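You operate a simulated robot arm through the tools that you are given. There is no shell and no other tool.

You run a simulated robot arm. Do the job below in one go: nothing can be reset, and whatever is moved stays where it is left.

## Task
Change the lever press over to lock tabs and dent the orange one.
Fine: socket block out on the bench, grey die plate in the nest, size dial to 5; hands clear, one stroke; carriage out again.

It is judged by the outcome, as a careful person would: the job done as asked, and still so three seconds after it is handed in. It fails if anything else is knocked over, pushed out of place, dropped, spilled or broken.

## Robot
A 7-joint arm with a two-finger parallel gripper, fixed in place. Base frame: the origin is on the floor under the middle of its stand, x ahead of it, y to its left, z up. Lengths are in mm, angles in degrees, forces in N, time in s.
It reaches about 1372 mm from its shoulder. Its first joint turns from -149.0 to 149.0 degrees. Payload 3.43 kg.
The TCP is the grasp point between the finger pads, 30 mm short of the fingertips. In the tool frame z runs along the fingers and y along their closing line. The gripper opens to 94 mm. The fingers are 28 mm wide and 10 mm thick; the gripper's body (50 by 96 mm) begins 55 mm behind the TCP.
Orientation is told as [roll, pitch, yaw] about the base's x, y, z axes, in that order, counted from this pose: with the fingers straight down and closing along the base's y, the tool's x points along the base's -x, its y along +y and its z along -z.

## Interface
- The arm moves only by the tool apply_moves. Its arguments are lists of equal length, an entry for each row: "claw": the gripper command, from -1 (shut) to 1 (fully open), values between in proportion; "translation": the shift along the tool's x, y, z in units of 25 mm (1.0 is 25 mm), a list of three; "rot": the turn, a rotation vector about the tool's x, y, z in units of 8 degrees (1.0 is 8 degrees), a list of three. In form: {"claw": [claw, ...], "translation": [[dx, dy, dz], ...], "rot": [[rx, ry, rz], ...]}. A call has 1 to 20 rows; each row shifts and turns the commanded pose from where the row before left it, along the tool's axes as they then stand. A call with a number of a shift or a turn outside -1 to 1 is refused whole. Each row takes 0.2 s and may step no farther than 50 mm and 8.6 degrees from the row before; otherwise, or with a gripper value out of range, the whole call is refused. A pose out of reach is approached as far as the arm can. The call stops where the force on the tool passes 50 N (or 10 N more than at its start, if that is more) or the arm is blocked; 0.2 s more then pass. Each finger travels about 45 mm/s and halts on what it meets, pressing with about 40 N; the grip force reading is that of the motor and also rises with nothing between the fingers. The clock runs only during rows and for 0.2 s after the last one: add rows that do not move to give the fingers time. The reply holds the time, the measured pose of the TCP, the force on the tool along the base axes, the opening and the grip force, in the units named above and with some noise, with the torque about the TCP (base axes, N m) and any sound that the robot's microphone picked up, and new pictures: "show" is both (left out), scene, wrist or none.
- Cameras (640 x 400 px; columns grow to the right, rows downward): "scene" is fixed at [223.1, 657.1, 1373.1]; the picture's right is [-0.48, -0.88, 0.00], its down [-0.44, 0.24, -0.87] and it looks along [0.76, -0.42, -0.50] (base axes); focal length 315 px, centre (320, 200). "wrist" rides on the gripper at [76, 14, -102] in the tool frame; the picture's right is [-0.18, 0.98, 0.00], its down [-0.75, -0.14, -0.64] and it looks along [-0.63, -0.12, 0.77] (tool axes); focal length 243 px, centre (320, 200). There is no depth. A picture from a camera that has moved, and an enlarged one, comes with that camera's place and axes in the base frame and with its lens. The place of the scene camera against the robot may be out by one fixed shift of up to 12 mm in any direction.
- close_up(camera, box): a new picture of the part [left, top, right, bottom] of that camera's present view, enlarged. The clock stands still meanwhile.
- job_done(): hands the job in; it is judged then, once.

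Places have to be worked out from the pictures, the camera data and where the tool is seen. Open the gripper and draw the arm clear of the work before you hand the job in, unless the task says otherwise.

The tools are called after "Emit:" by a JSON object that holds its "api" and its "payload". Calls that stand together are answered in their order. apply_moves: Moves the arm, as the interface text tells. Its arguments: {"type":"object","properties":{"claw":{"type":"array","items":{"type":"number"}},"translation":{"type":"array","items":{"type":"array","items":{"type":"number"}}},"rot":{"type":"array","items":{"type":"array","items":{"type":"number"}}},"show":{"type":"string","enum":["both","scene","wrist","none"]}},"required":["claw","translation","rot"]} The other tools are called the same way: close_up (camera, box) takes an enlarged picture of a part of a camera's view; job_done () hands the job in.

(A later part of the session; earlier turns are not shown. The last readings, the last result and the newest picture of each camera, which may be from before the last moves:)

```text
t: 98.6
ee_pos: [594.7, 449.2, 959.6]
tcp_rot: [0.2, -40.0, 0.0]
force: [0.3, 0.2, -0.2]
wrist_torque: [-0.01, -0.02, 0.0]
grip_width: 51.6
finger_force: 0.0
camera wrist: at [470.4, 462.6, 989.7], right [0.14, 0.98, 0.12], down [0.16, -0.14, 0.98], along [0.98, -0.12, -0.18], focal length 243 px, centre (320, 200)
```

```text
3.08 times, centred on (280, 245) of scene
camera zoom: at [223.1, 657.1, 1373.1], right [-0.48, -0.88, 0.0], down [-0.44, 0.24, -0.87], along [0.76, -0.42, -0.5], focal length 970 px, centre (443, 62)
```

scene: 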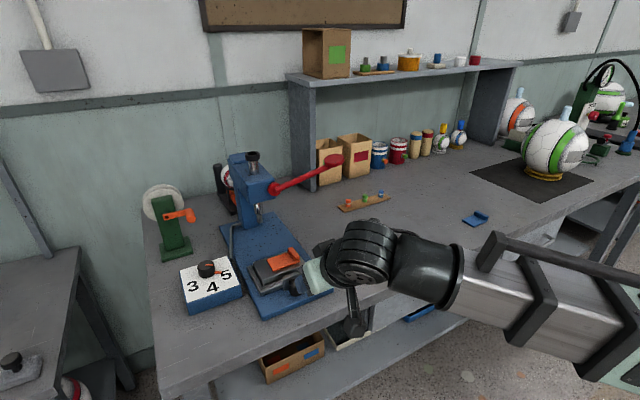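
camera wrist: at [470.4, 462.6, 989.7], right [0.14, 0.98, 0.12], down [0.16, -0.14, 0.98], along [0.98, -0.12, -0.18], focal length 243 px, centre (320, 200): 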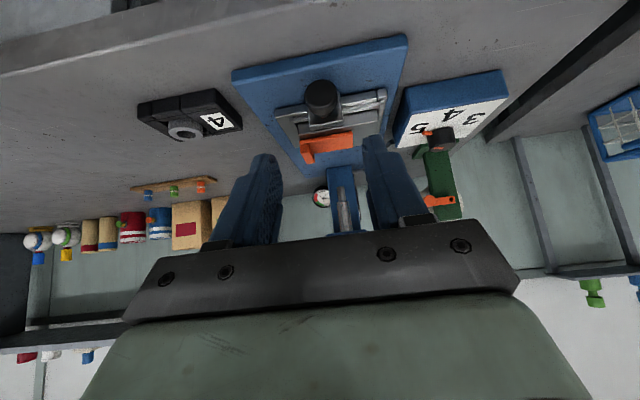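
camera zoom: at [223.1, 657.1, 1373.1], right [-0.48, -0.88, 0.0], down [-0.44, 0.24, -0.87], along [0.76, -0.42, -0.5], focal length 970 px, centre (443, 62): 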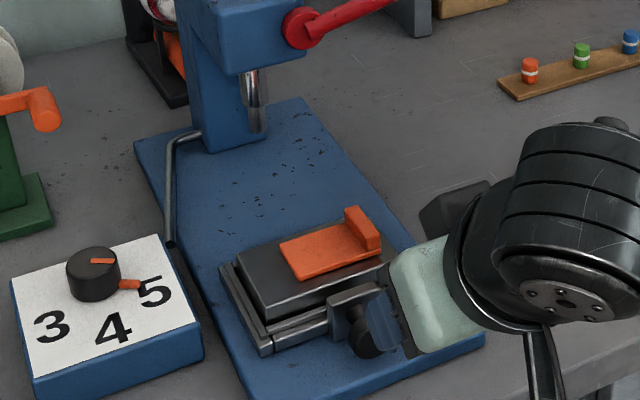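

The knob head centres at about (693,450,848.5), radius 16. I'll approach along the finger direction, stopping 20 mm short to check.

Emit:
{"api": "apply_moves", "payload": {"claw": [0.1, 0.1, 0.1, 0.1, 0.1, 0.1, 0.1], "translation": [[-0.12, 0.05, 0.8], [0, 0, 0.8], [0, 0, 0.8], [0, 0, 0.8], [0, 0, 0.8], [0, 0, 0.65], [0, 0, 0]], "rot": [[0, 0, 0], [0, 0, 0], [0, 0, 0], [0, 0, 0], [0, 0, 0], [0, 0, 0], [0, 0, 0]], "show": "both"}}

Emit:
{"api": "close_up", "payload": {"camera": "wrist", "box": [200, 40, 440, 220]}}

Emit:
{"api": "close_up", "payload": {"camera": "scene", "box": [235, 220, 345, 320]}}

```text
t: 100.2
ee_pos: [671.0, 450.5, 870.3]
tcp_rot: [-0.1, -39.9, 0.0]
force: [-0.6, 0.9, -0.3]
wrist_torque: [0.0, 0.04, -0.03]
grip_width: 51.5
finger_force: 0.0
camera wrist: at [547.4, 463.9, 901.9], right [0.14, 0.98, 0.12], down [0.17, -0.14, 0.98], along [0.98, -0.12, -0.18], focal length 243 px, centre (320, 200)
```

scene: 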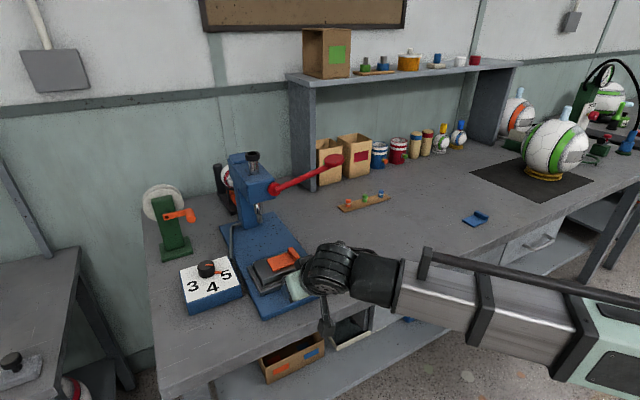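
wrist: 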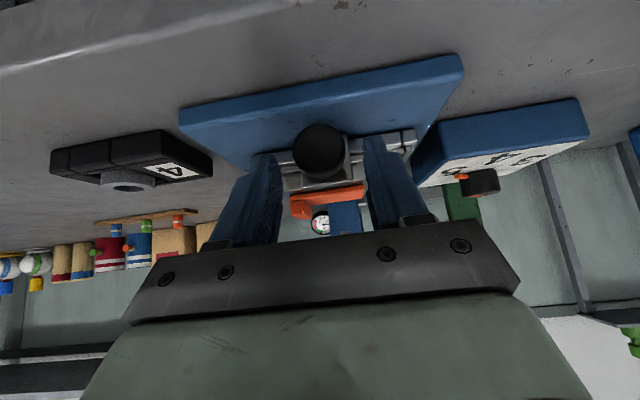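

```text
2.22 times, centred on (320, 130) of wrist
camera zoom: at [547.4, 463.9, 901.9], right [0.14, 0.98, 0.12], down [0.17, -0.14, 0.98], along [0.98, -0.12, -0.18], focal length 539 px, centre (320, 356)
```

zoom: 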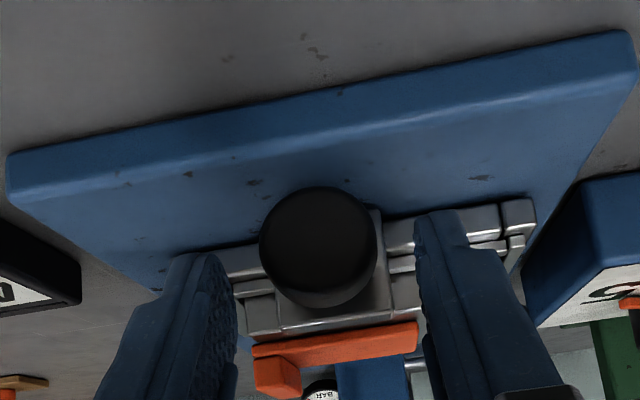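

```text
4.00 times, centred on (290, 270) of scene
camera zoom: at [223.1, 657.1, 1373.1], right [-0.48, -0.88, 0.0], down [-0.44, 0.24, -0.87], along [0.76, -0.42, -0.5], focal length 1262 px, centre (440, -80)
```

zoom: 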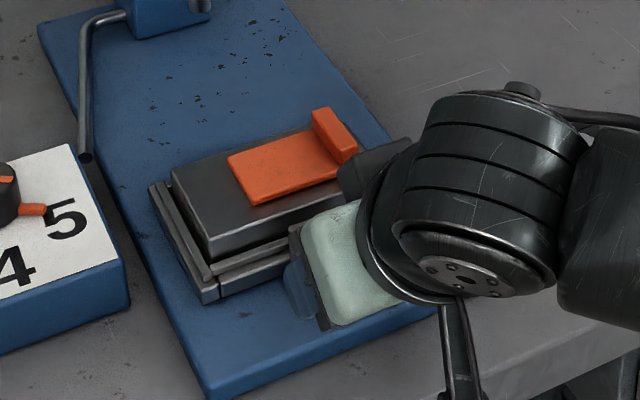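

The knob is centred between the fingers. Advancing the last 20 mm and closing on the knob.

Emit:
{"api": "apply_moves", "payload": {"claw": [0.1, 0.1, 0.1, -1, -1, -1, -1, -1], "translation": [[0, 0, 0.4], [0, 0, 0.4], [0, 0, 0], [0, 0, 0], [0, 0, 0], [0, 0, 0], [0, 0, 0], [0, 0, 0]], "rot": [[0, 0, 0], [0, 0, 0], [0, 0, 0], [0, 0, 0], [0, 0, 0], [0, 0, 0], [0, 0, 0], [0, 0, 0]], "show": "both"}}

Emit:
{"api": "close_up", "payload": {"camera": "wrist", "box": [200, 40, 440, 260]}}

```text
t: 102.0
ee_pos: [685.4, 449.8, 857.3]
tcp_rot: [-0.1, -39.9, 0.0]
force: [0.2, -1.8, -2.8]
wrist_torque: [-0.05, -0.1, 0.0]
grip_width: 33.3
finger_force: 44.9
camera wrist: at [560.8, 463.8, 886.8], right [0.14, 0.98, 0.12], down [0.17, -0.14, 0.98], along [0.98, -0.12, -0.18], focal length 243 px, centre (320, 200)
```

scene: 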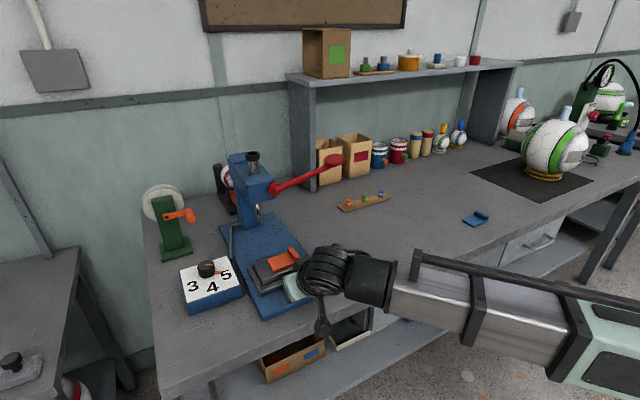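
wrist: 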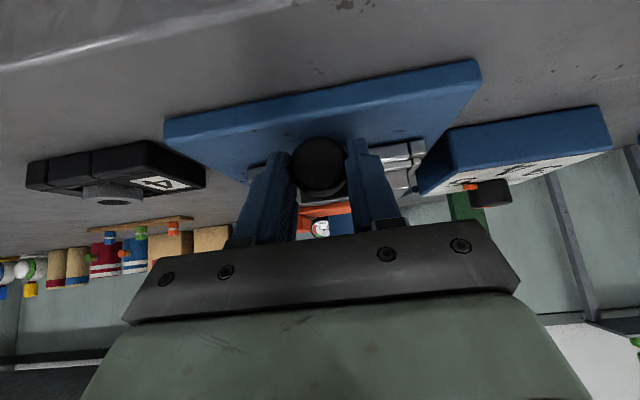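

```text
1.82 times, centred on (320, 150) of wrist
camera zoom: at [560.8, 463.8, 886.8], right [0.14, 0.98, 0.12], down [0.17, -0.14, 0.98], along [0.98, -0.12, -0.18], focal length 441 px, centre (320, 291)
```

zoom: 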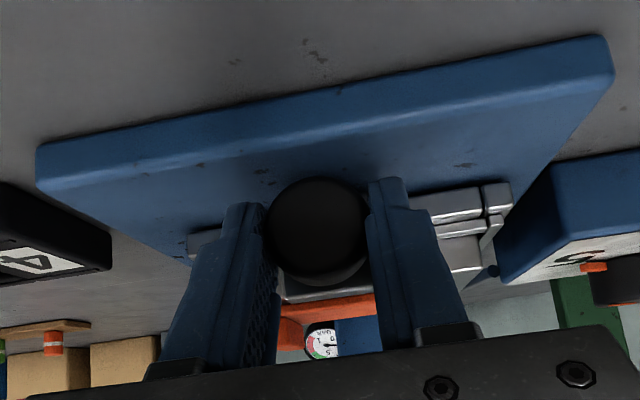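

Knob gripped at 33 mm. I'll push the carriage inward gently along +x for the first 40 mm.

Emit:
{"api": "apply_moves", "payload": {"claw": [-1, -1, -1, -1, -1, -1], "translation": [[-0.153, 0, 0.129], [-0.23, 0, 0.193], [-0.306, 0, 0.257], [-0.306, 0, 0.257], [-0.23, 0, 0.193], [0, 0, 0]], "rot": [[0, 0, 0], [0, 0, 0], [0, 0, 0], [0, 0, 0], [0, 0, 0], [0, 0, 0]], "show": "both"}}

Emit:
{"api": "close_up", "payload": {"camera": "scene", "box": [225, 180, 345, 320]}}

```text
t: 103.4
ee_pos: [724.0, 450.4, 857.2]
tcp_rot: [0.1, -39.9, -0.2]
force: [0.0, 2.9, -5.8]
wrist_torque: [0.07, 0.61, 0.11]
grip_width: 33.2
finger_force: 45.5
camera wrist: at [600.7, 463.6, 886.9], right [0.14, 0.98, 0.12], down [0.17, -0.14, 0.98], along [0.98, -0.12, -0.18], focal length 243 px, centre (320, 200)
```

scene: 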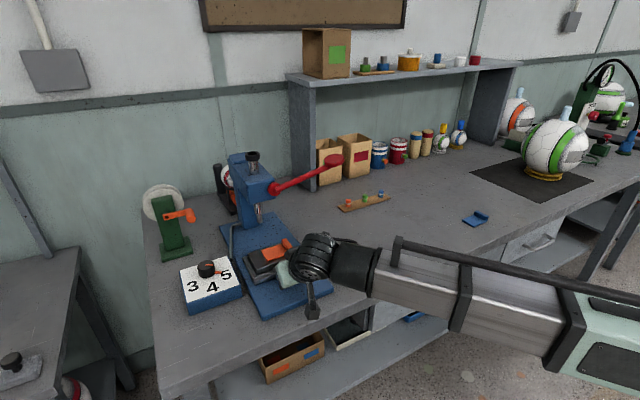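
wrist: 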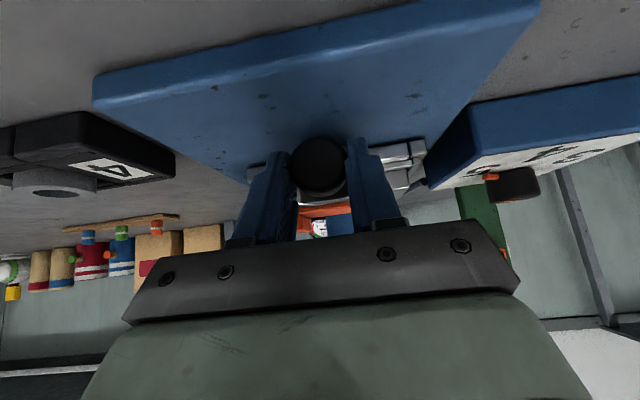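

```text
2.86 times, centred on (285, 250) of scene
camera zoom: at [223.1, 657.1, 1373.1], right [-0.48, -0.88, 0.0], down [-0.44, 0.24, -0.87], along [0.76, -0.42, -0.5], focal length 901 px, centre (420, 57)
```

zoom: 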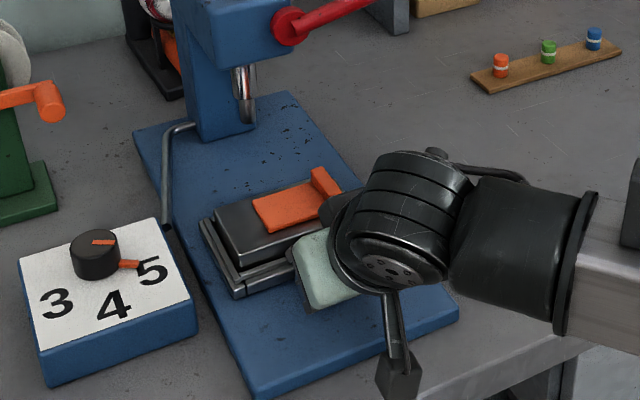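

The carriage slides freely and the tab rides along. Continuing another 80 mm.

Emit:
{"api": "apply_moves", "payload": {"claw": [-1, -1, -1, -1, -1, -1, -1, -1, -1, -1], "translation": [[-0.153, 0, 0.129], [-0.23, 0, 0.193], [-0.306, 0, 0.257], [-0.306, 0, 0.257], [-0.306, 0, 0.257], [-0.306, 0, 0.257], [-0.306, 0, 0.257], [-0.306, 0, 0.257], [-0.23, 0, 0.193], [0, 0, 0]], "rot": [[0, 0, 0], [0, 0, 0], [0, 0, 0], [0, 0, 0], [0, 0, 0], [0, 0, 0], [0, 0, 0], [0, 0, 0], [0, 0, 0], [0, 0, 0]], "show": "both"}}

Emit:
{"api": "close_up", "payload": {"camera": "scene", "box": [225, 150, 345, 300]}}

Emit:
{"api": "close_up", "payload": {"camera": "wrist", "box": [200, 40, 440, 260]}}

```text
t: 105.6
ee_pos: [804.5, 450.3, 857.5]
tcp_rot: [0.0, -39.9, -0.1]
force: [0.3, -0.3, -14.4]
wrist_torque: [0.06, 1.37, 0.0]
grip_width: 33.1
finger_force: 44.9
camera wrist: at [681.1, 463.8, 887.1], right [0.14, 0.98, 0.12], down [0.17, -0.14, 0.98], along [0.98, -0.12, -0.18], focal length 243 px, centre (320, 200)
```

scene: 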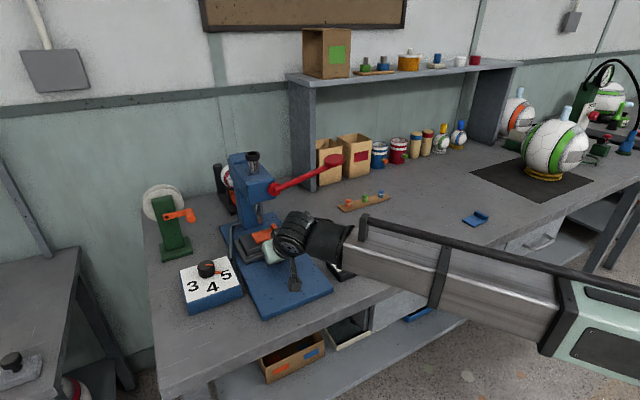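
wrist: 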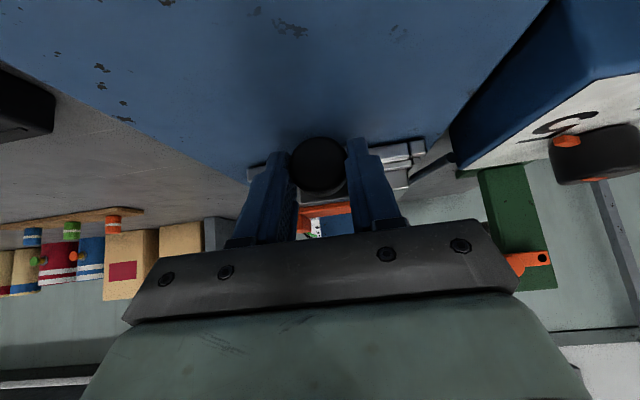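

```text
2.67 times, centred on (285, 225) of scene
camera zoom: at [223.1, 657.1, 1373.1], right [-0.48, -0.88, 0.0], down [-0.44, 0.24, -0.87], along [0.76, -0.42, -0.5], focal length 841 px, centre (413, 133)
```

zoom: 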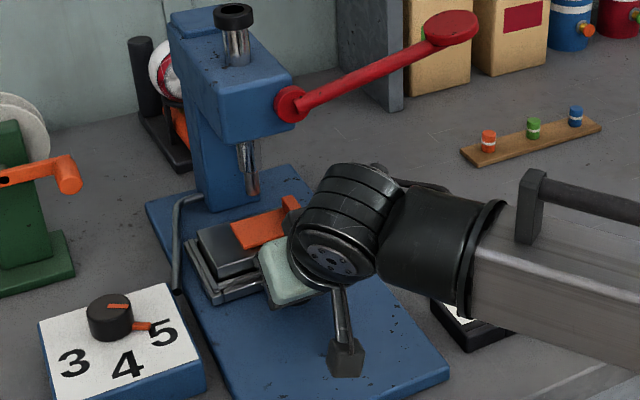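

```text
1.82 times, centred on (320, 150) of wrist
camera zoom: at [681.1, 463.8, 887.1], right [0.14, 0.98, 0.12], down [0.17, -0.14, 0.98], along [0.98, -0.12, -0.18], focal length 441 px, centre (320, 291)
```

zoom: 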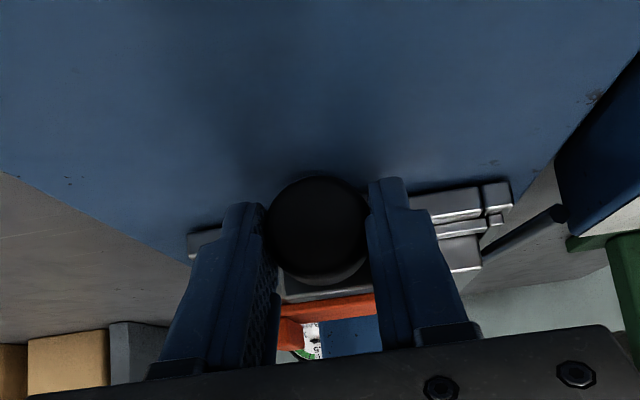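

Moved 120 mm so far. I'll relieve the small vertical load and continue inward more slowly, watching for the end stop.

Emit:
{"api": "apply_moves", "payload": {"claw": [-1, -1, -1, -1, -1, -1], "translation": [[0.01, 0, 0.012], [-0.153, 0, 0.129], [-0.23, 0, 0.193], [-0.23, 0, 0.193], [-0.153, 0, 0.129], [0, 0, 0]], "rot": [[0, 0, 0], [0, 0, 0], [0, 0, 0], [0, 0, 0], [0, 0, 0], [0, 0, 0]], "show": "both"}}

Emit:
{"api": "close_up", "payload": {"camera": "scene", "box": [225, 150, 345, 300]}}

```text
t: 107.0
ee_pos: [828.7, 449.4, 857.1]
tcp_rot: [0.0, -39.9, 0.1]
force: [4.2, -0.7, -11.1]
wrist_torque: [-0.03, -0.13, -0.04]
grip_width: 33.3
finger_force: 45.1
camera wrist: at [705.4, 463.6, 886.8], right [0.14, 0.98, 0.12], down [0.17, -0.14, 0.98], along [0.98, -0.12, -0.18], focal length 243 px, centre (320, 200)
```

scene: 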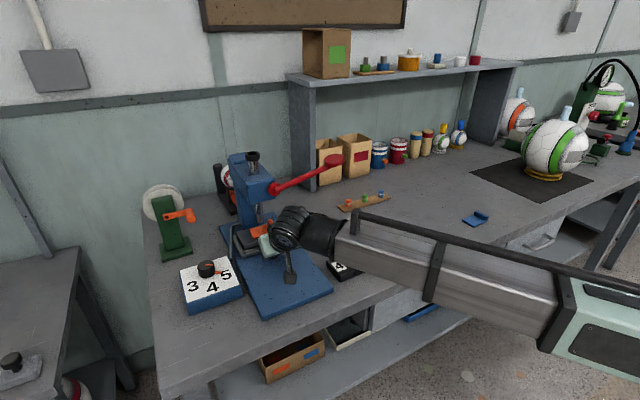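
wrist: 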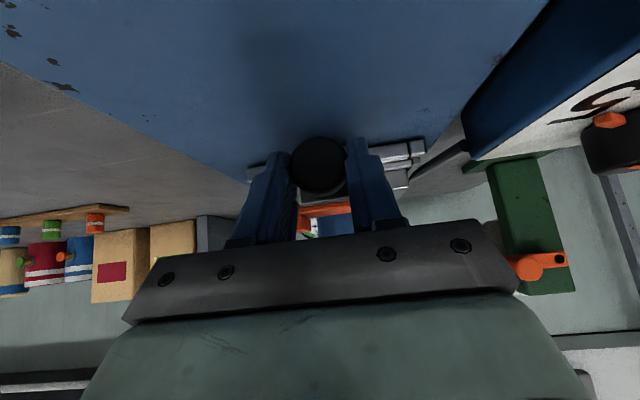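

```text
2.67 times, centred on (285, 225) of scene
camera zoom: at [223.1, 657.1, 1373.1], right [-0.48, -0.88, 0.0], down [-0.44, 0.24, -0.87], along [0.76, -0.42, -0.5], focal length 841 px, centre (413, 133)
```

zoom: 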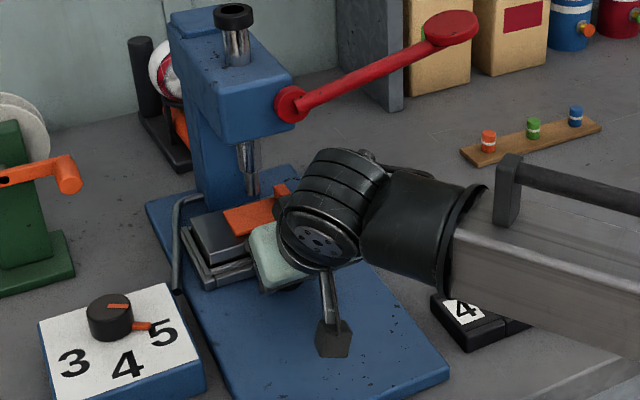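

Still free at 145 mm. The plate is nearly under the ram, so I'll continue in 4–5 mm steps until the stop.

Emit:
{"api": "apply_moves", "payload": {"claw": [-1, -1, -1, -1, -1, -1], "translation": [[-0.123, 0, 0.103], [-0.153, 0, 0.129], [-0.153, 0, 0.129], [-0.123, 0, 0.103], [0, 0, 0], [0, 0, 0]], "rot": [[0, 0, 0], [0, 0, 0], [0, 0, 0], [0, 0, 0], [0, 0, 0], [0, 0, 0]], "show": "both"}}

Emit:
{"api": "close_up", "payload": {"camera": "scene", "box": [225, 150, 345, 300]}}

```text
t: 107.9
ee_pos: [838.7, 450.6, 858.1]
tcp_rot: [0.1, -39.6, -0.1]
force: [-13.4, 2.1, 11.1]
wrist_torque: [-0.3, -0.22, -0.26]
grip_width: 33.2
finger_force: 45.0
stopped in row 4: the force on the tool passed its limit at 55 N (the readings are from after the stop); the commanded pose is now the measured one
camera wrist: at [714.6, 463.7, 888.5], right [0.14, 0.98, 0.12], down [0.17, -0.14, 0.97], along [0.97, -0.12, -0.19], focal length 243 px, centre (320, 200)
```

scene: 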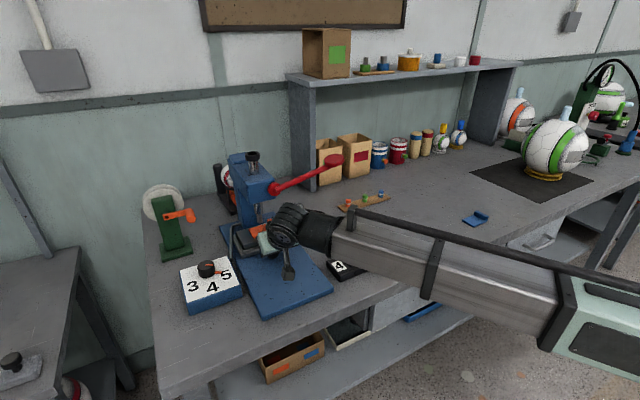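
wrist: 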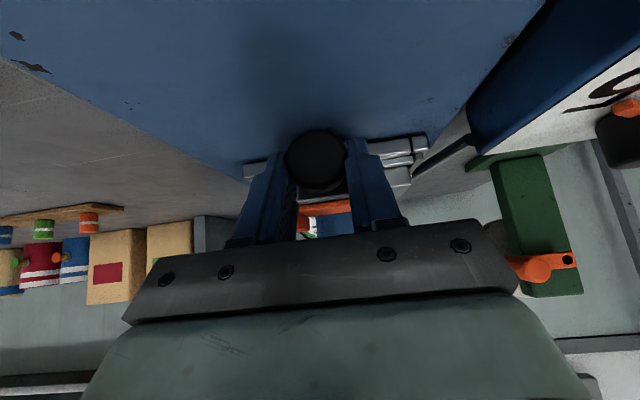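

```text
2.67 times, centred on (285, 225) of scene
camera zoom: at [223.1, 657.1, 1373.1], right [-0.48, -0.88, 0.0], down [-0.44, 0.24, -0.87], along [0.76, -0.42, -0.5], focal length 841 px, centre (413, 133)
```

zoom: 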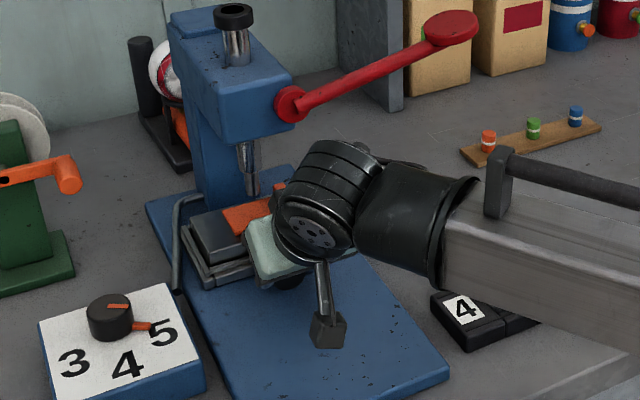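

The carriage hit its end stop after about 152 mm, which puts the nest centre at x≈932, matching where I place the ram. I'll release the knob and back straight out along the finger direction.

Emit:
{"api": "apply_moves", "payload": {"claw": [0.1, 0.1, 0.1, 0.1, 0.1, 0.1, 0.1, 0.1, 0.1, 0.1], "translation": [[0, 0, 0], [0, 0, 0], [0, 0, 0], [0, 0, -0.4], [0, 0, -0.8], [0, 0, -0.8], [0, 0, -0.9], [0, 0, -0.9], [0, 0, -0.9], [0, 0, 0]], "rot": [[0, 0, 0], [0, 0, 0], [0, 0, 0], [0, 0, 0], [0, 0, 0], [0, 0, 0], [0, 0, 0], [0, 0, 0], [0, 0, 0], [0, 0, 0]], "show": "both"}}

Emit:
{"api": "close_up", "payload": {"camera": "wrist", "box": [220, 60, 420, 240]}}

Emit:
{"api": "close_up", "payload": {"camera": "scene", "box": [225, 150, 315, 290]}}

```text
t: 110.1
ee_pos: [765.0, 450.7, 945.1]
tcp_rot: [0.1, -39.5, -0.1]
force: [-0.1, -1.0, 0.1]
wrist_torque: [0.0, 0.0, -0.01]
grip_width: 51.7
finger_force: 0.1
camera wrist: at [640.9, 463.3, 975.7], right [0.14, 0.98, 0.12], down [0.17, -0.14, 0.97], along [0.97, -0.12, -0.19], focal length 243 px, centre (320, 200)
```

scene: 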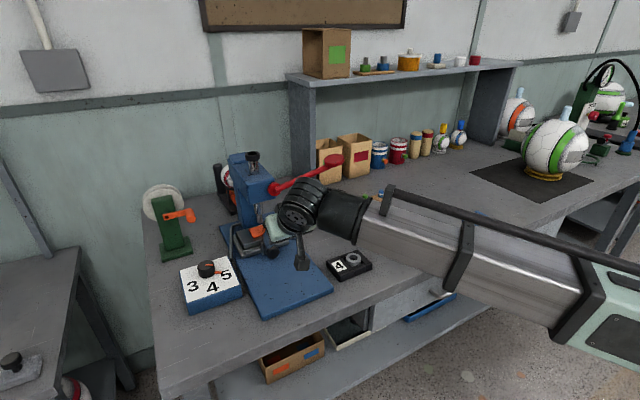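
wrist: 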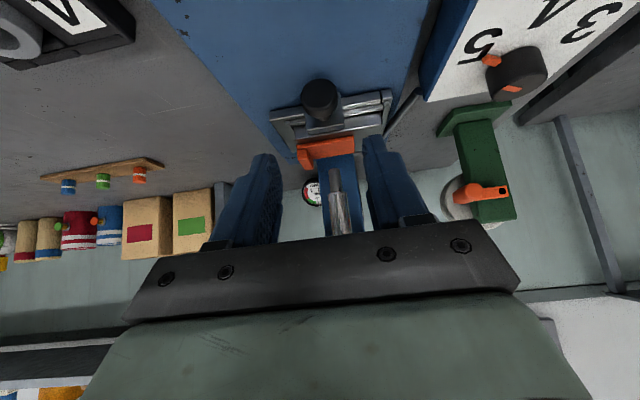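

```text
2.22 times, centred on (320, 150) of wrist
camera zoom: at [640.9, 463.3, 975.7], right [0.14, 0.98, 0.12], down [0.17, -0.14, 0.97], along [0.97, -0.12, -0.19], focal length 539 px, centre (320, 311)
```

zoom: 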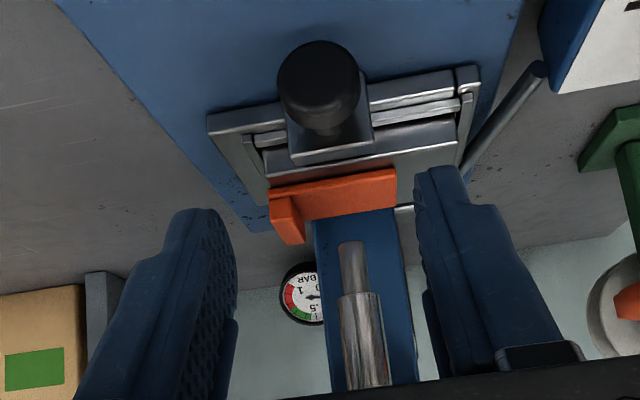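

```text
2.86 times, centred on (270, 220) of scene
camera zoom: at [223.1, 657.1, 1373.1], right [-0.48, -0.88, 0.0], down [-0.44, 0.24, -0.87], along [0.76, -0.42, -0.5], focal length 901 px, centre (463, 143)
```

zoom: 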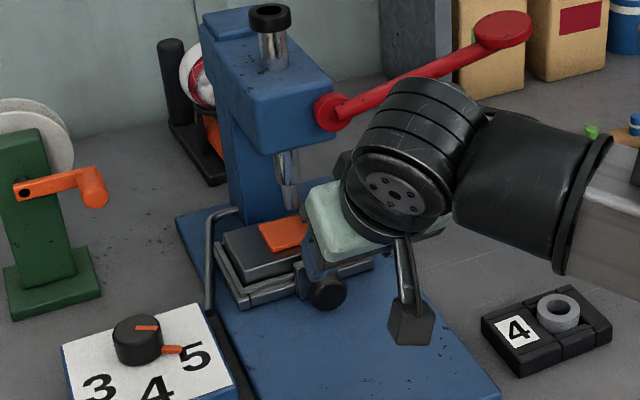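

The ram sits directly over the tab centre (tab ≈(934,450), ram ≈(932,451)), with the tip about 28 mm above it. Now I'll untilt and move up to view the lever.

Emit:
{"api": "apply_moves", "payload": {"claw": [0.1, 0.1, 0.1, 0.1, 0.1, -0.5, -1, -1, -1, -1, -1, -1, -1, -1], "translation": [[0, 0, -0.9], [0, 0, -0.9], [0, 0, -0.9], [0, 0, -0.9], [0, 0, -0.9], [0, -0.8, -0.9], [0, -0.8, -0.9], [0, -0.8, -0.9], [0, -0.8, -0.9], [0, -0.8, -0.9], [0, -0.8, -0.9], [-0.6, -0.8, -0.4], [-0.6, -0.8, 0], [0, 0, 0]], "rot": [[0, 0.9875, 0], [0, 0.9875, 0], [0, 0.9875, 0], [0, 0.9875, 0], [0, 0.9875, 0], [0, 0, 0], [0, 0, 0], [0, 0, 0], [0, 0, 0], [0, 0, 0], [0, 0, 0], [0, 0, 0], [0, 0, 0], [0, 0, 0]], "show": "both"}}

Emit:
{"api": "close_up", "payload": {"camera": "wrist", "box": [180, 60, 460, 240]}}

Emit:
{"api": "close_up", "payload": {"camera": "scene", "box": [215, 130, 365, 270]}}

```text
t: 113.1
ee_pos: [760.5, 295.5, 1169.3]
tcp_rot: [0.2, -0.5, -0.1]
force: [1.2, -0.1, -0.8]
wrist_torque: [0.03, 0.02, 0.03]
grip_width: 0.0
finger_force: 33.3
out of reach, approached as far as the arm can: row 11, 12
camera wrist: at [683.7, 309.3, 1271.5], right [0.19, 0.98, 0.0], down [0.75, -0.14, 0.65], along [0.64, -0.12, -0.76], focal length 243 px, centre (320, 200)
```

scene: 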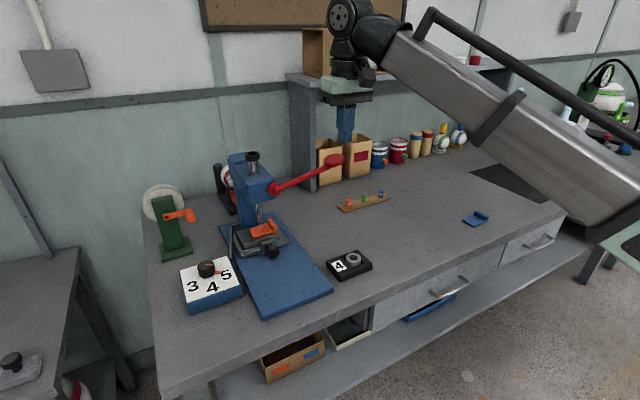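
wrist: 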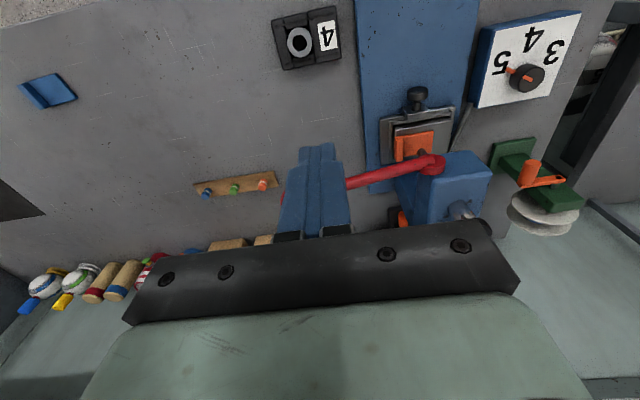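

```text
2.22 times, centred on (320, 150) of wrist
camera zoom: at [683.7, 309.3, 1271.5], right [0.19, 0.98, 0.0], down [0.75, -0.14, 0.65], along [0.64, -0.12, -0.76], focal length 539 px, centre (320, 311)
```

zoom: 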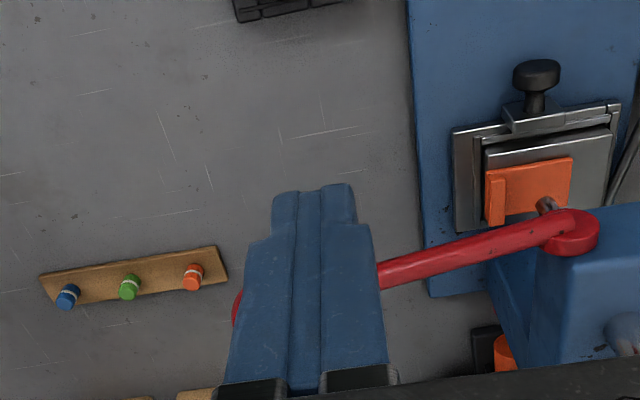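

```text
2.86 times, centred on (290, 200) of scene
camera zoom: at [223.1, 657.1, 1373.1], right [-0.48, -0.88, 0.0], down [-0.44, 0.24, -0.87], along [0.76, -0.42, -0.5], focal length 901 px, centre (406, 200)
```

zoom: 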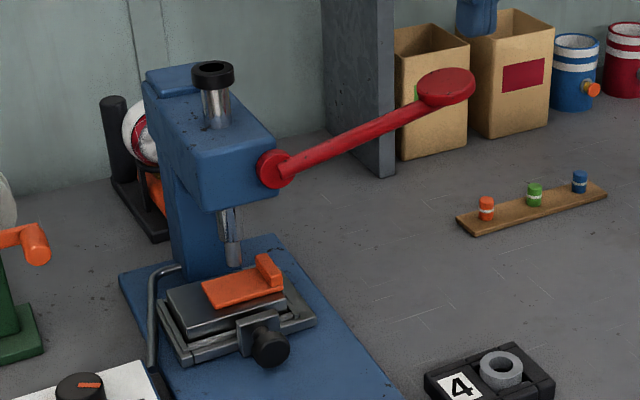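

From here I can place the lever: pivot disc ≈(872,421,1009), handle end ≈(867,253,1051), so it swings in the y–z plane. I'll shift and open the fingers to get a clear look at the handle.

Emit:
{"api": "apply_moves", "payload": {"claw": [1, 1, 1, 1, 1, 1], "translation": [[-0.8, -0.4, 0.1], [-0.8, -0.4, 0.1], [0, 0, 0], [0, 0, 0], [0, 0, 0], [0, 0, 0]], "rot": [[0, 0.06, 0], [0, 0, 0], [0, 0, 0], [0, 0, 0], [0, 0, 0], [0, 0, 0]], "show": "both"}}

Emit:
{"api": "close_up", "payload": {"camera": "wrist", "box": [220, 90, 500, 240]}}

Emit:
{"api": "close_up", "payload": {"camera": "scene", "box": [255, 140, 355, 220]}}

```text
t: 114.5
ee_pos: [800.6, 275.4, 1166.9]
tcp_rot: [-0.1, 0.4, 0.0]
force: [0.0, -0.1, -0.5]
wrist_torque: [-0.01, 0.02, 0.02]
grip_width: 93.8
finger_force: 0.1
camera wrist: at [725.6, 289.8, 1270.0], right [0.19, 0.98, 0.0], down [0.76, -0.14, 0.64], along [0.62, -0.12, -0.77], focal length 243 px, centre (320, 200)
```

scene: 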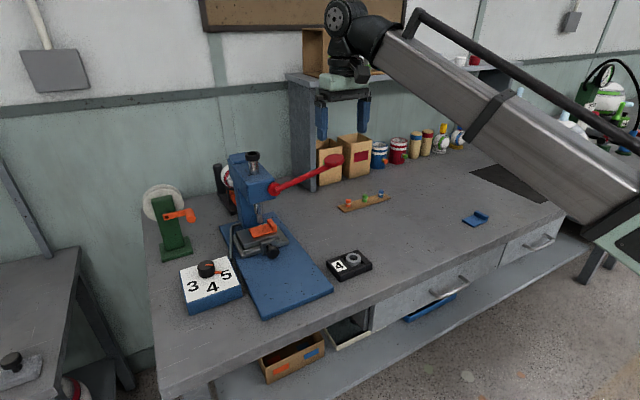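
wrist: 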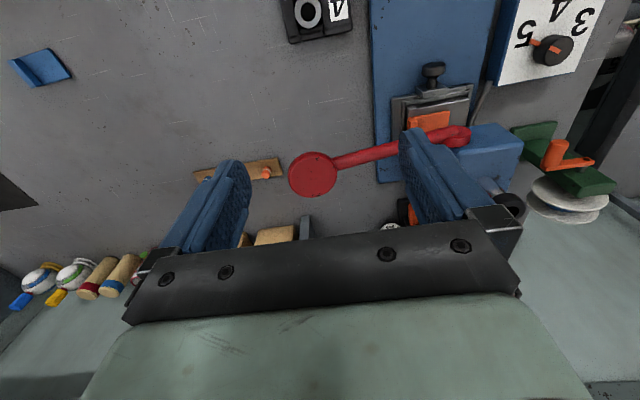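

```text
2.29 times, centred on (360, 165) of wrist
camera zoom: at [725.6, 289.8, 1270.0], right [0.19, 0.98, 0.0], down [0.76, -0.14, 0.64], along [0.62, -0.12, -0.77], focal length 555 px, centre (229, 280)
```

zoom: 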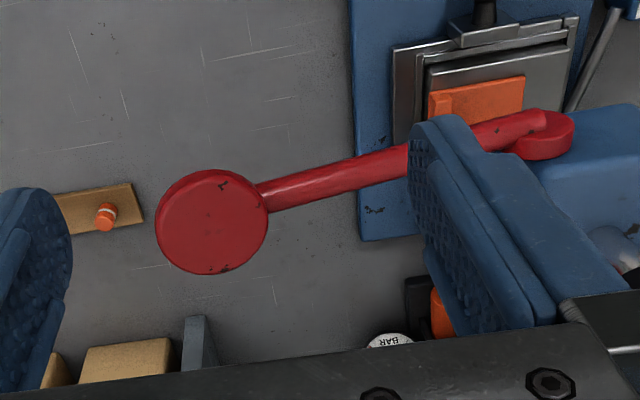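

```text
5.00 times, centred on (305, 180) of scene
camera zoom: at [223.1, 657.1, 1373.1], right [-0.48, -0.88, 0.0], down [-0.44, 0.24, -0.87], along [0.76, -0.42, -0.5], focal length 1577 px, centre (395, 300)
```

zoom: 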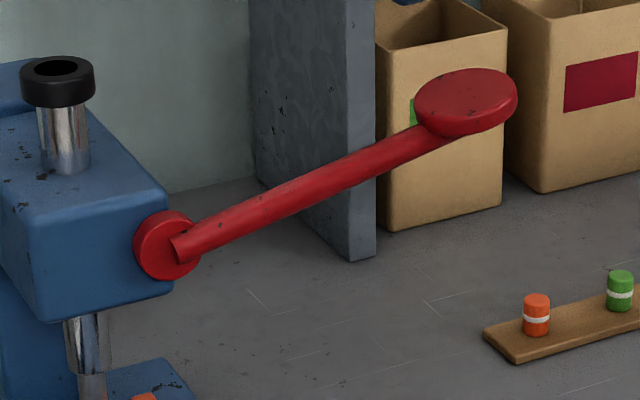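

The handle is a flat round pad, about 51 mm across, centred at (865,255,1052). I'll turn to yaw 90 so the fingers close along x on its rim, which lets me swing it through the stroke and bring it back under control.

Emit:
{"api": "apply_moves", "payload": {"claw": [1, 1, 1, 1, 1, 1, 1, 1, 1, 1, 1, 1, 1, 1, 1, 1, 1], "translation": [[0, 0, 0], [0, 0, 0], [0, 0, 0], [0, 0, 0], [0, 0, 0], [0, 0, 0], [0, 0, 0], [0, 0, 0], [0, 0, 0], [0, 0, 0], [0, 0, 0], [0, 0, 0], [0.2075, -0.63, 0.37], [0.2075, -0.63, 0.37], [0.2075, -0.63, 0.37], [0.2075, -0.63, 0.37], [0, 0, 0]], "rot": [[0, -0.05, -0.9375], [0, 0, -0.9375], [0, 0, -0.9375], [0, 0, -0.9375], [0, 0, -0.9375], [0, 0, -0.9375], [0, 0, -0.9375], [0, 0, -0.9375], [0, 0, -0.9375], [0, 0, -0.9375], [0, 0, -0.9375], [0, 0, -0.9375], [0, 0, 0], [0, 0, 0], [0, 0, 0], [0, 0, 0], [0, 0, 0]], "show": "both"}}

Emit:
{"api": "close_up", "payload": {"camera": "wrist", "box": [200, 0, 440, 200]}}

Emit:
{"api": "close_up", "payload": {"camera": "scene", "box": [235, 90, 375, 220]}}

```text
t: 115.3
ee_pos: [801.9, 275.2, 1166.2]
tcp_rot: [0.1, -0.4, 20.2]
force: [1.1, -0.4, -1.7]
wrist_torque: [0.12, 0.02, 0.05]
grip_width: 94.1
finger_force: 0.1
stopped in row 3: the force on the tool passed its limit at 58 N (the readings are from after the stop); the commanded pose is now the measured one
camera wrist: at [725.0, 261.3, 1268.0], right [-0.17, 0.99, 0.0], down [0.75, 0.13, 0.65], along [0.64, 0.11, -0.76], focal length 243 px, centre (320, 200)
```

scene: 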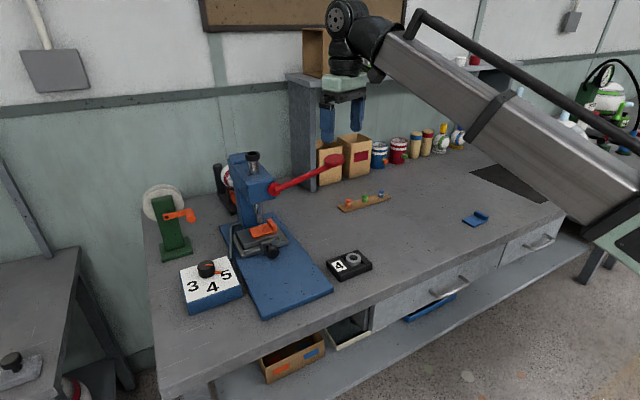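
wrist: 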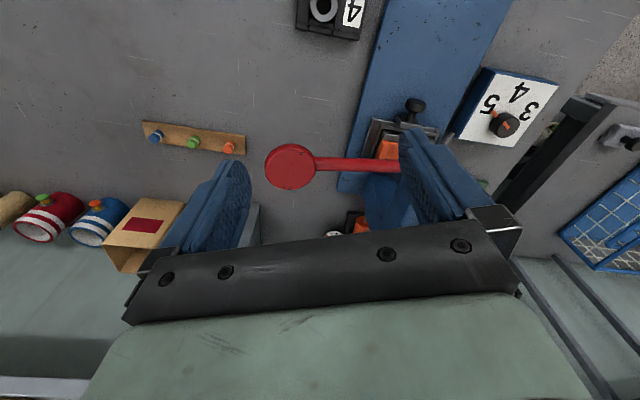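

```text
2.00 times, centred on (320, 100) of wrist
camera zoom: at [725.0, 261.3, 1268.0], right [-0.17, 0.99, 0.0], down [0.75, 0.13, 0.65], along [0.64, 0.11, -0.76], focal length 485 px, centre (320, 400)
```

zoom: 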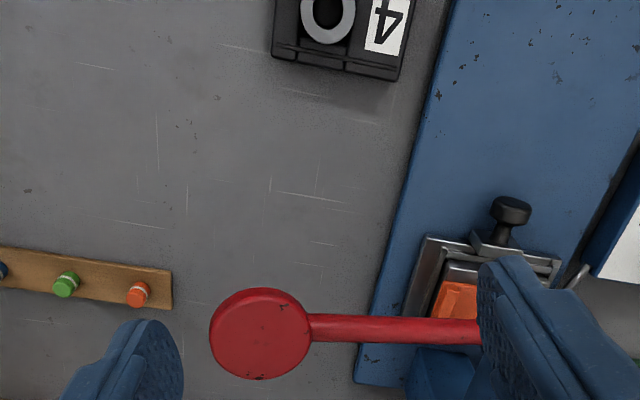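

```text
3.08 times, centred on (305, 155) of scene
camera zoom: at [223.1, 657.1, 1373.1], right [-0.48, -0.88, 0.0], down [-0.44, 0.24, -0.87], along [0.76, -0.42, -0.5], focal length 970 px, centre (366, 338)
```

zoom: 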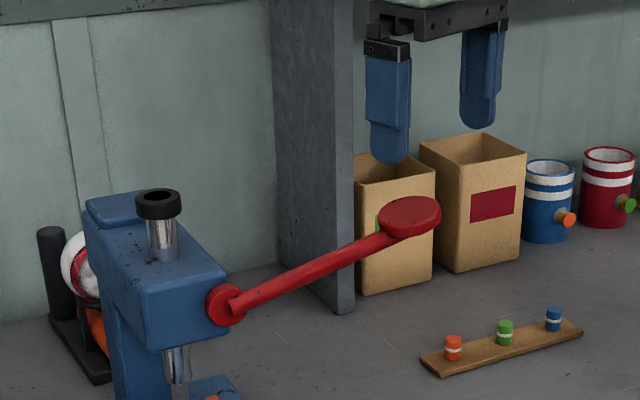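

The arm stopped on a force spike while rotating in open air near its upper reach limit, and nothing was touched. I'll lower to z≈1110 first and then finish the rotation.

Emit:
{"api": "apply_moves", "payload": {"claw": [1, 1, 1, 1, 1], "translation": [[0, 0, 0.4], [0, 0, 0.6], [0, 0, 0.6], [0, 0, 0.6], [0, 0, 0]], "rot": [[0, 0, 0], [0, 0, 0], [0, 0, 0], [0, 0, 0], [0, 0, 0]], "show": "none"}}

Emit:
{"api": "apply_moves", "payload": {"claw": [1, 1, 1, 1, 1, 1, 1, 1, 1, 1, 1], "translation": [[0, 0, 0], [0, 0, 0], [0, 0, 0], [0, 0, 0], [0, 0, 0], [0, 0, 0], [0, 0, 0], [0, 0, 0], [0, 0, 0], [0, 0, 0], [0, 0, 0]], "rot": [[0, 0, -0.4], [0, 0, -0.9], [0, 0, -0.9], [0, 0, -0.9], [0, 0, -0.9], [0, 0, -0.9], [0, 0, -0.9], [0, 0, -0.9], [0, 0, -0.9], [0, 0, -0.9], [0, 0, -0.2]], "show": "both"}}

```text
t: 116.5
ee_pos: [801.8, 274.4, 1112.5]
tcp_rot: [0.2, -0.4, 20.1]
force: [0.5, -0.1, -0.6]
wrist_torque: [0.01, 0.01, 0.0]
grip_width: 94.1
finger_force: 0.1
```

```text
t: 118.9
ee_pos: [801.8, 275.6, 1111.4]
tcp_rot: [-0.3, -0.1, 89.9]
force: [0.1, 0.5, -0.1]
wrist_torque: [0.02, 0.06, -0.02]
grip_width: 94.2
finger_force: 0.0
camera wrist: at [787.0, 198.4, 1213.9], right [-0.98, 0.19, 0.0], down [0.14, 0.75, 0.65], along [0.12, 0.63, -0.76], focal length 243 px, centre (320, 200)
```

scene: 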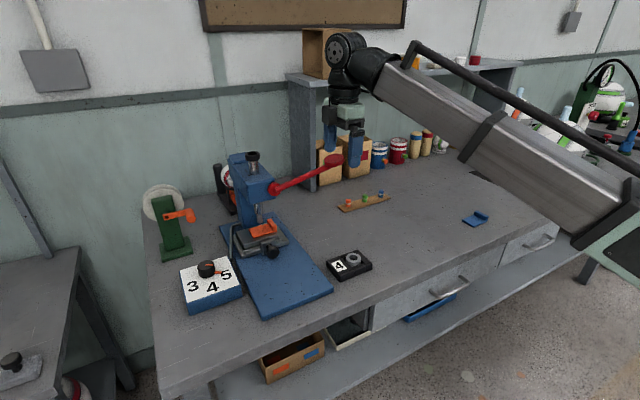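
wrist: 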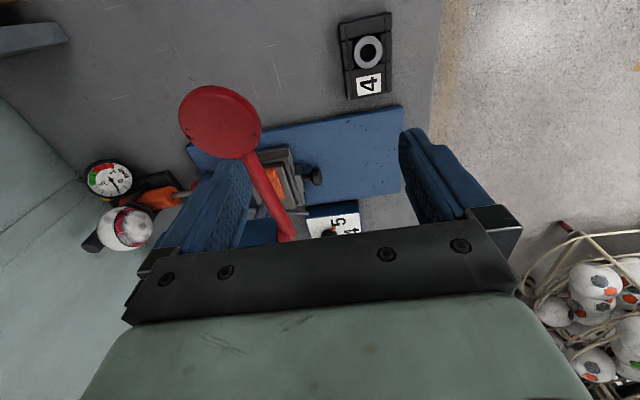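

Better estimate of the pad centre: (867.5,251,1050). I'll move above it and tilt 16° so the hand leans away from the press while I swing the lever.

Emit:
{"api": "apply_moves", "payload": {"claw": [1, 1, 1, 1, 1, 1], "translation": [[0.315, -0.893, 0], [0.315, -0.893, 0], [0.315, -0.893, 0], [0, 0, 0], [0, 0, 0], [0, 0, 0]], "rot": [[0, 0, 0], [0, 0, 0], [0, 0, 0], [0, -1, 0], [0, -1, 0], [0, 0, 0]], "show": "both"}}

Emit:
{"api": "close_up", "payload": {"camera": "wrist", "box": [200, 20, 440, 230]}}

Emit:
{"api": "close_up", "payload": {"camera": "scene", "box": [255, 100, 375, 210]}}

```text
t: 120.3
ee_pos: [868.5, 252.4, 1111.7]
tcp_rot: [-0.3, -16.3, 89.9]
force: [-0.5, 0.2, -0.8]
wrist_torque: [0.03, 0.03, 0.02]
grip_width: 94.1
finger_force: 0.1
camera wrist: at [854.1, 149.7, 1188.4], right [-0.98, 0.18, 0.05], down [0.14, 0.54, 0.83], along [0.12, 0.82, -0.56], focal length 243 px, centre (320, 200)
```

scene: 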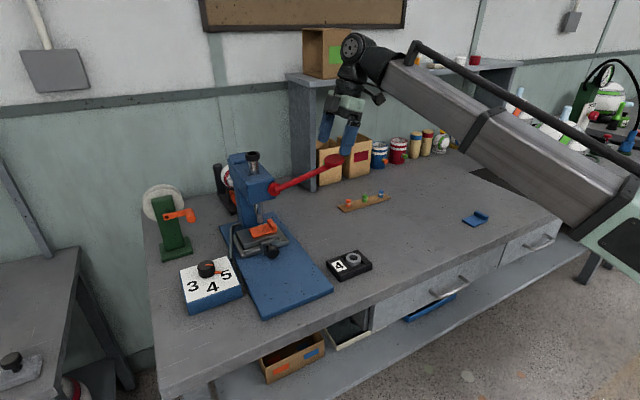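
wrist: 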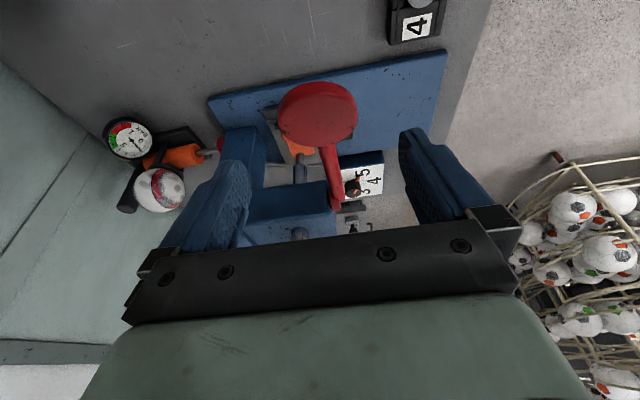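

```text
1.90 times, centred on (320, 125) of wrist
camera zoom: at [854.1, 149.7, 1188.4], right [-0.98, 0.18, 0.05], down [0.14, 0.54, 0.83], along [0.12, 0.82, -0.56], focal length 462 px, centre (320, 343)
```

zoom: 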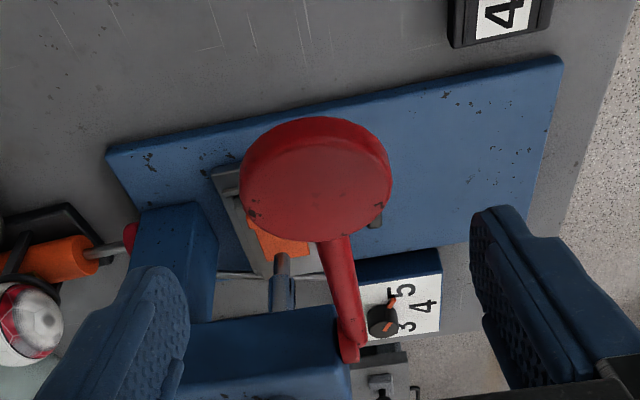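

```text
3.64 times, centred on (315, 155) of scene
camera zoom: at [223.1, 657.1, 1373.1], right [-0.48, -0.88, 0.0], down [-0.44, 0.24, -0.87], along [0.76, -0.42, -0.5], focal length 1147 px, centre (338, 364)
```

zoom: 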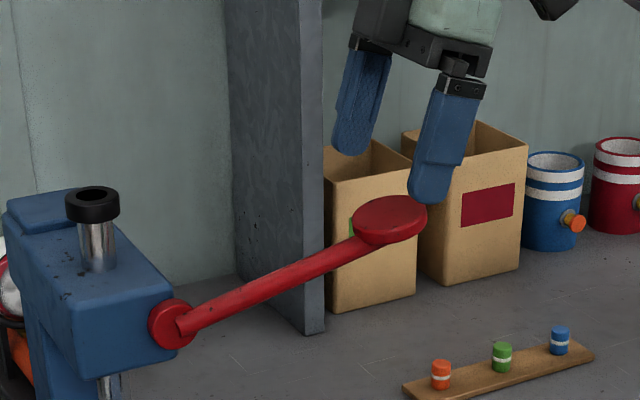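

The pad sits centred between the open fingers. Lowering so the pads are level with the rim, then closing.

Emit:
{"api": "apply_moves", "payload": {"claw": [1, 1, 1, 1, 1], "translation": [[0.1765, 0.01, 0.532], [0.1765, 0.01, 0.532], [0.1765, 0.01, 0.532], [0.1765, 0.01, 0.532], [0, 0, 0]], "rot": [[0, 0, 0], [0, 0, 0], [0, 0, 0], [0, 0, 0], [0, 0, 0]], "show": "both"}}

Emit:
{"api": "close_up", "payload": {"camera": "wrist", "box": [200, 60, 440, 260]}}

Emit:
{"api": "close_up", "payload": {"camera": "scene", "box": [255, 100, 375, 210]}}

```text
t: 121.5
ee_pos: [867.0, 248.7, 1054.5]
tcp_rot: [-0.4, -16.2, 89.9]
force: [-0.6, -0.4, 0.5]
wrist_torque: [0.04, 0.0, 0.01]
grip_width: 93.8
finger_force: 0.1
camera wrist: at [852.7, 146.5, 1131.9], right [-0.98, 0.18, 0.05], down [0.14, 0.54, 0.83], along [0.12, 0.82, -0.56], focal length 243 px, centre (320, 200)
```

scene: 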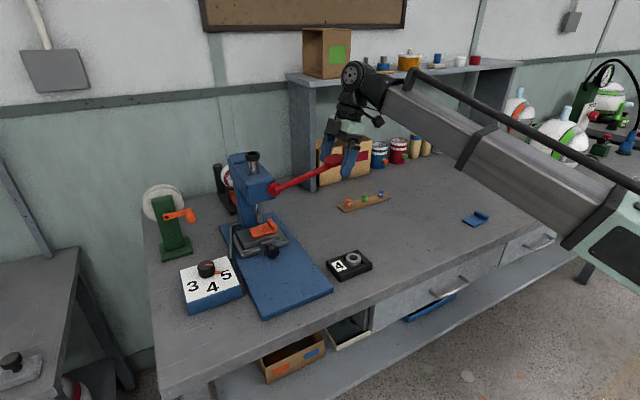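
wrist: 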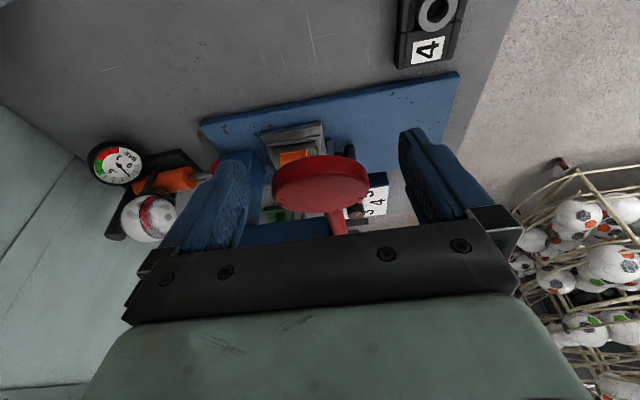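

```text
2.00 times, centred on (320, 160) of wrist
camera zoom: at [852.7, 146.5, 1131.9], right [-0.98, 0.18, 0.05], down [0.14, 0.54, 0.83], along [0.12, 0.82, -0.56], focal length 485 px, centre (320, 280)
```

zoom: 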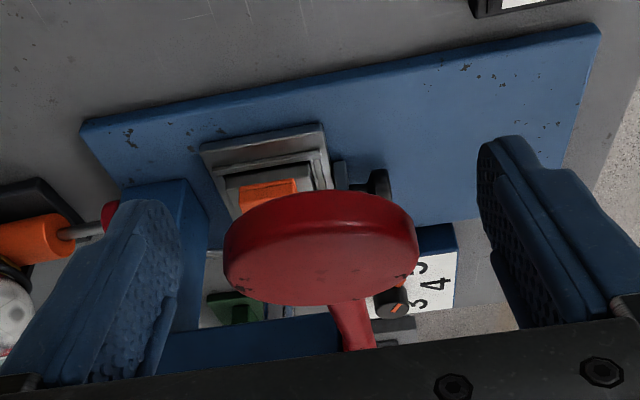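

```text
3.64 times, centred on (315, 155) of scene
camera zoom: at [223.1, 657.1, 1373.1], right [-0.48, -0.88, 0.0], down [-0.44, 0.24, -0.87], along [0.76, -0.42, -0.5], focal length 1147 px, centre (338, 364)
```

zoom: 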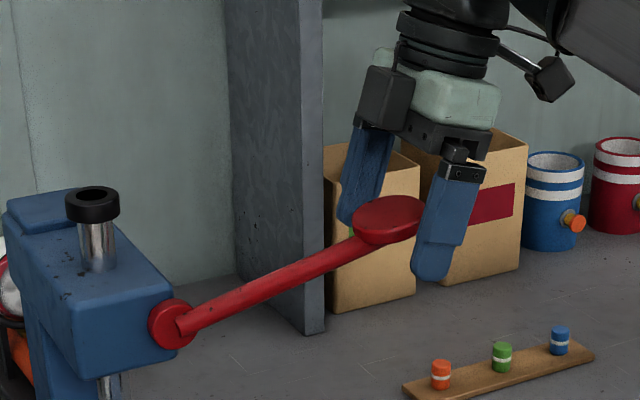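

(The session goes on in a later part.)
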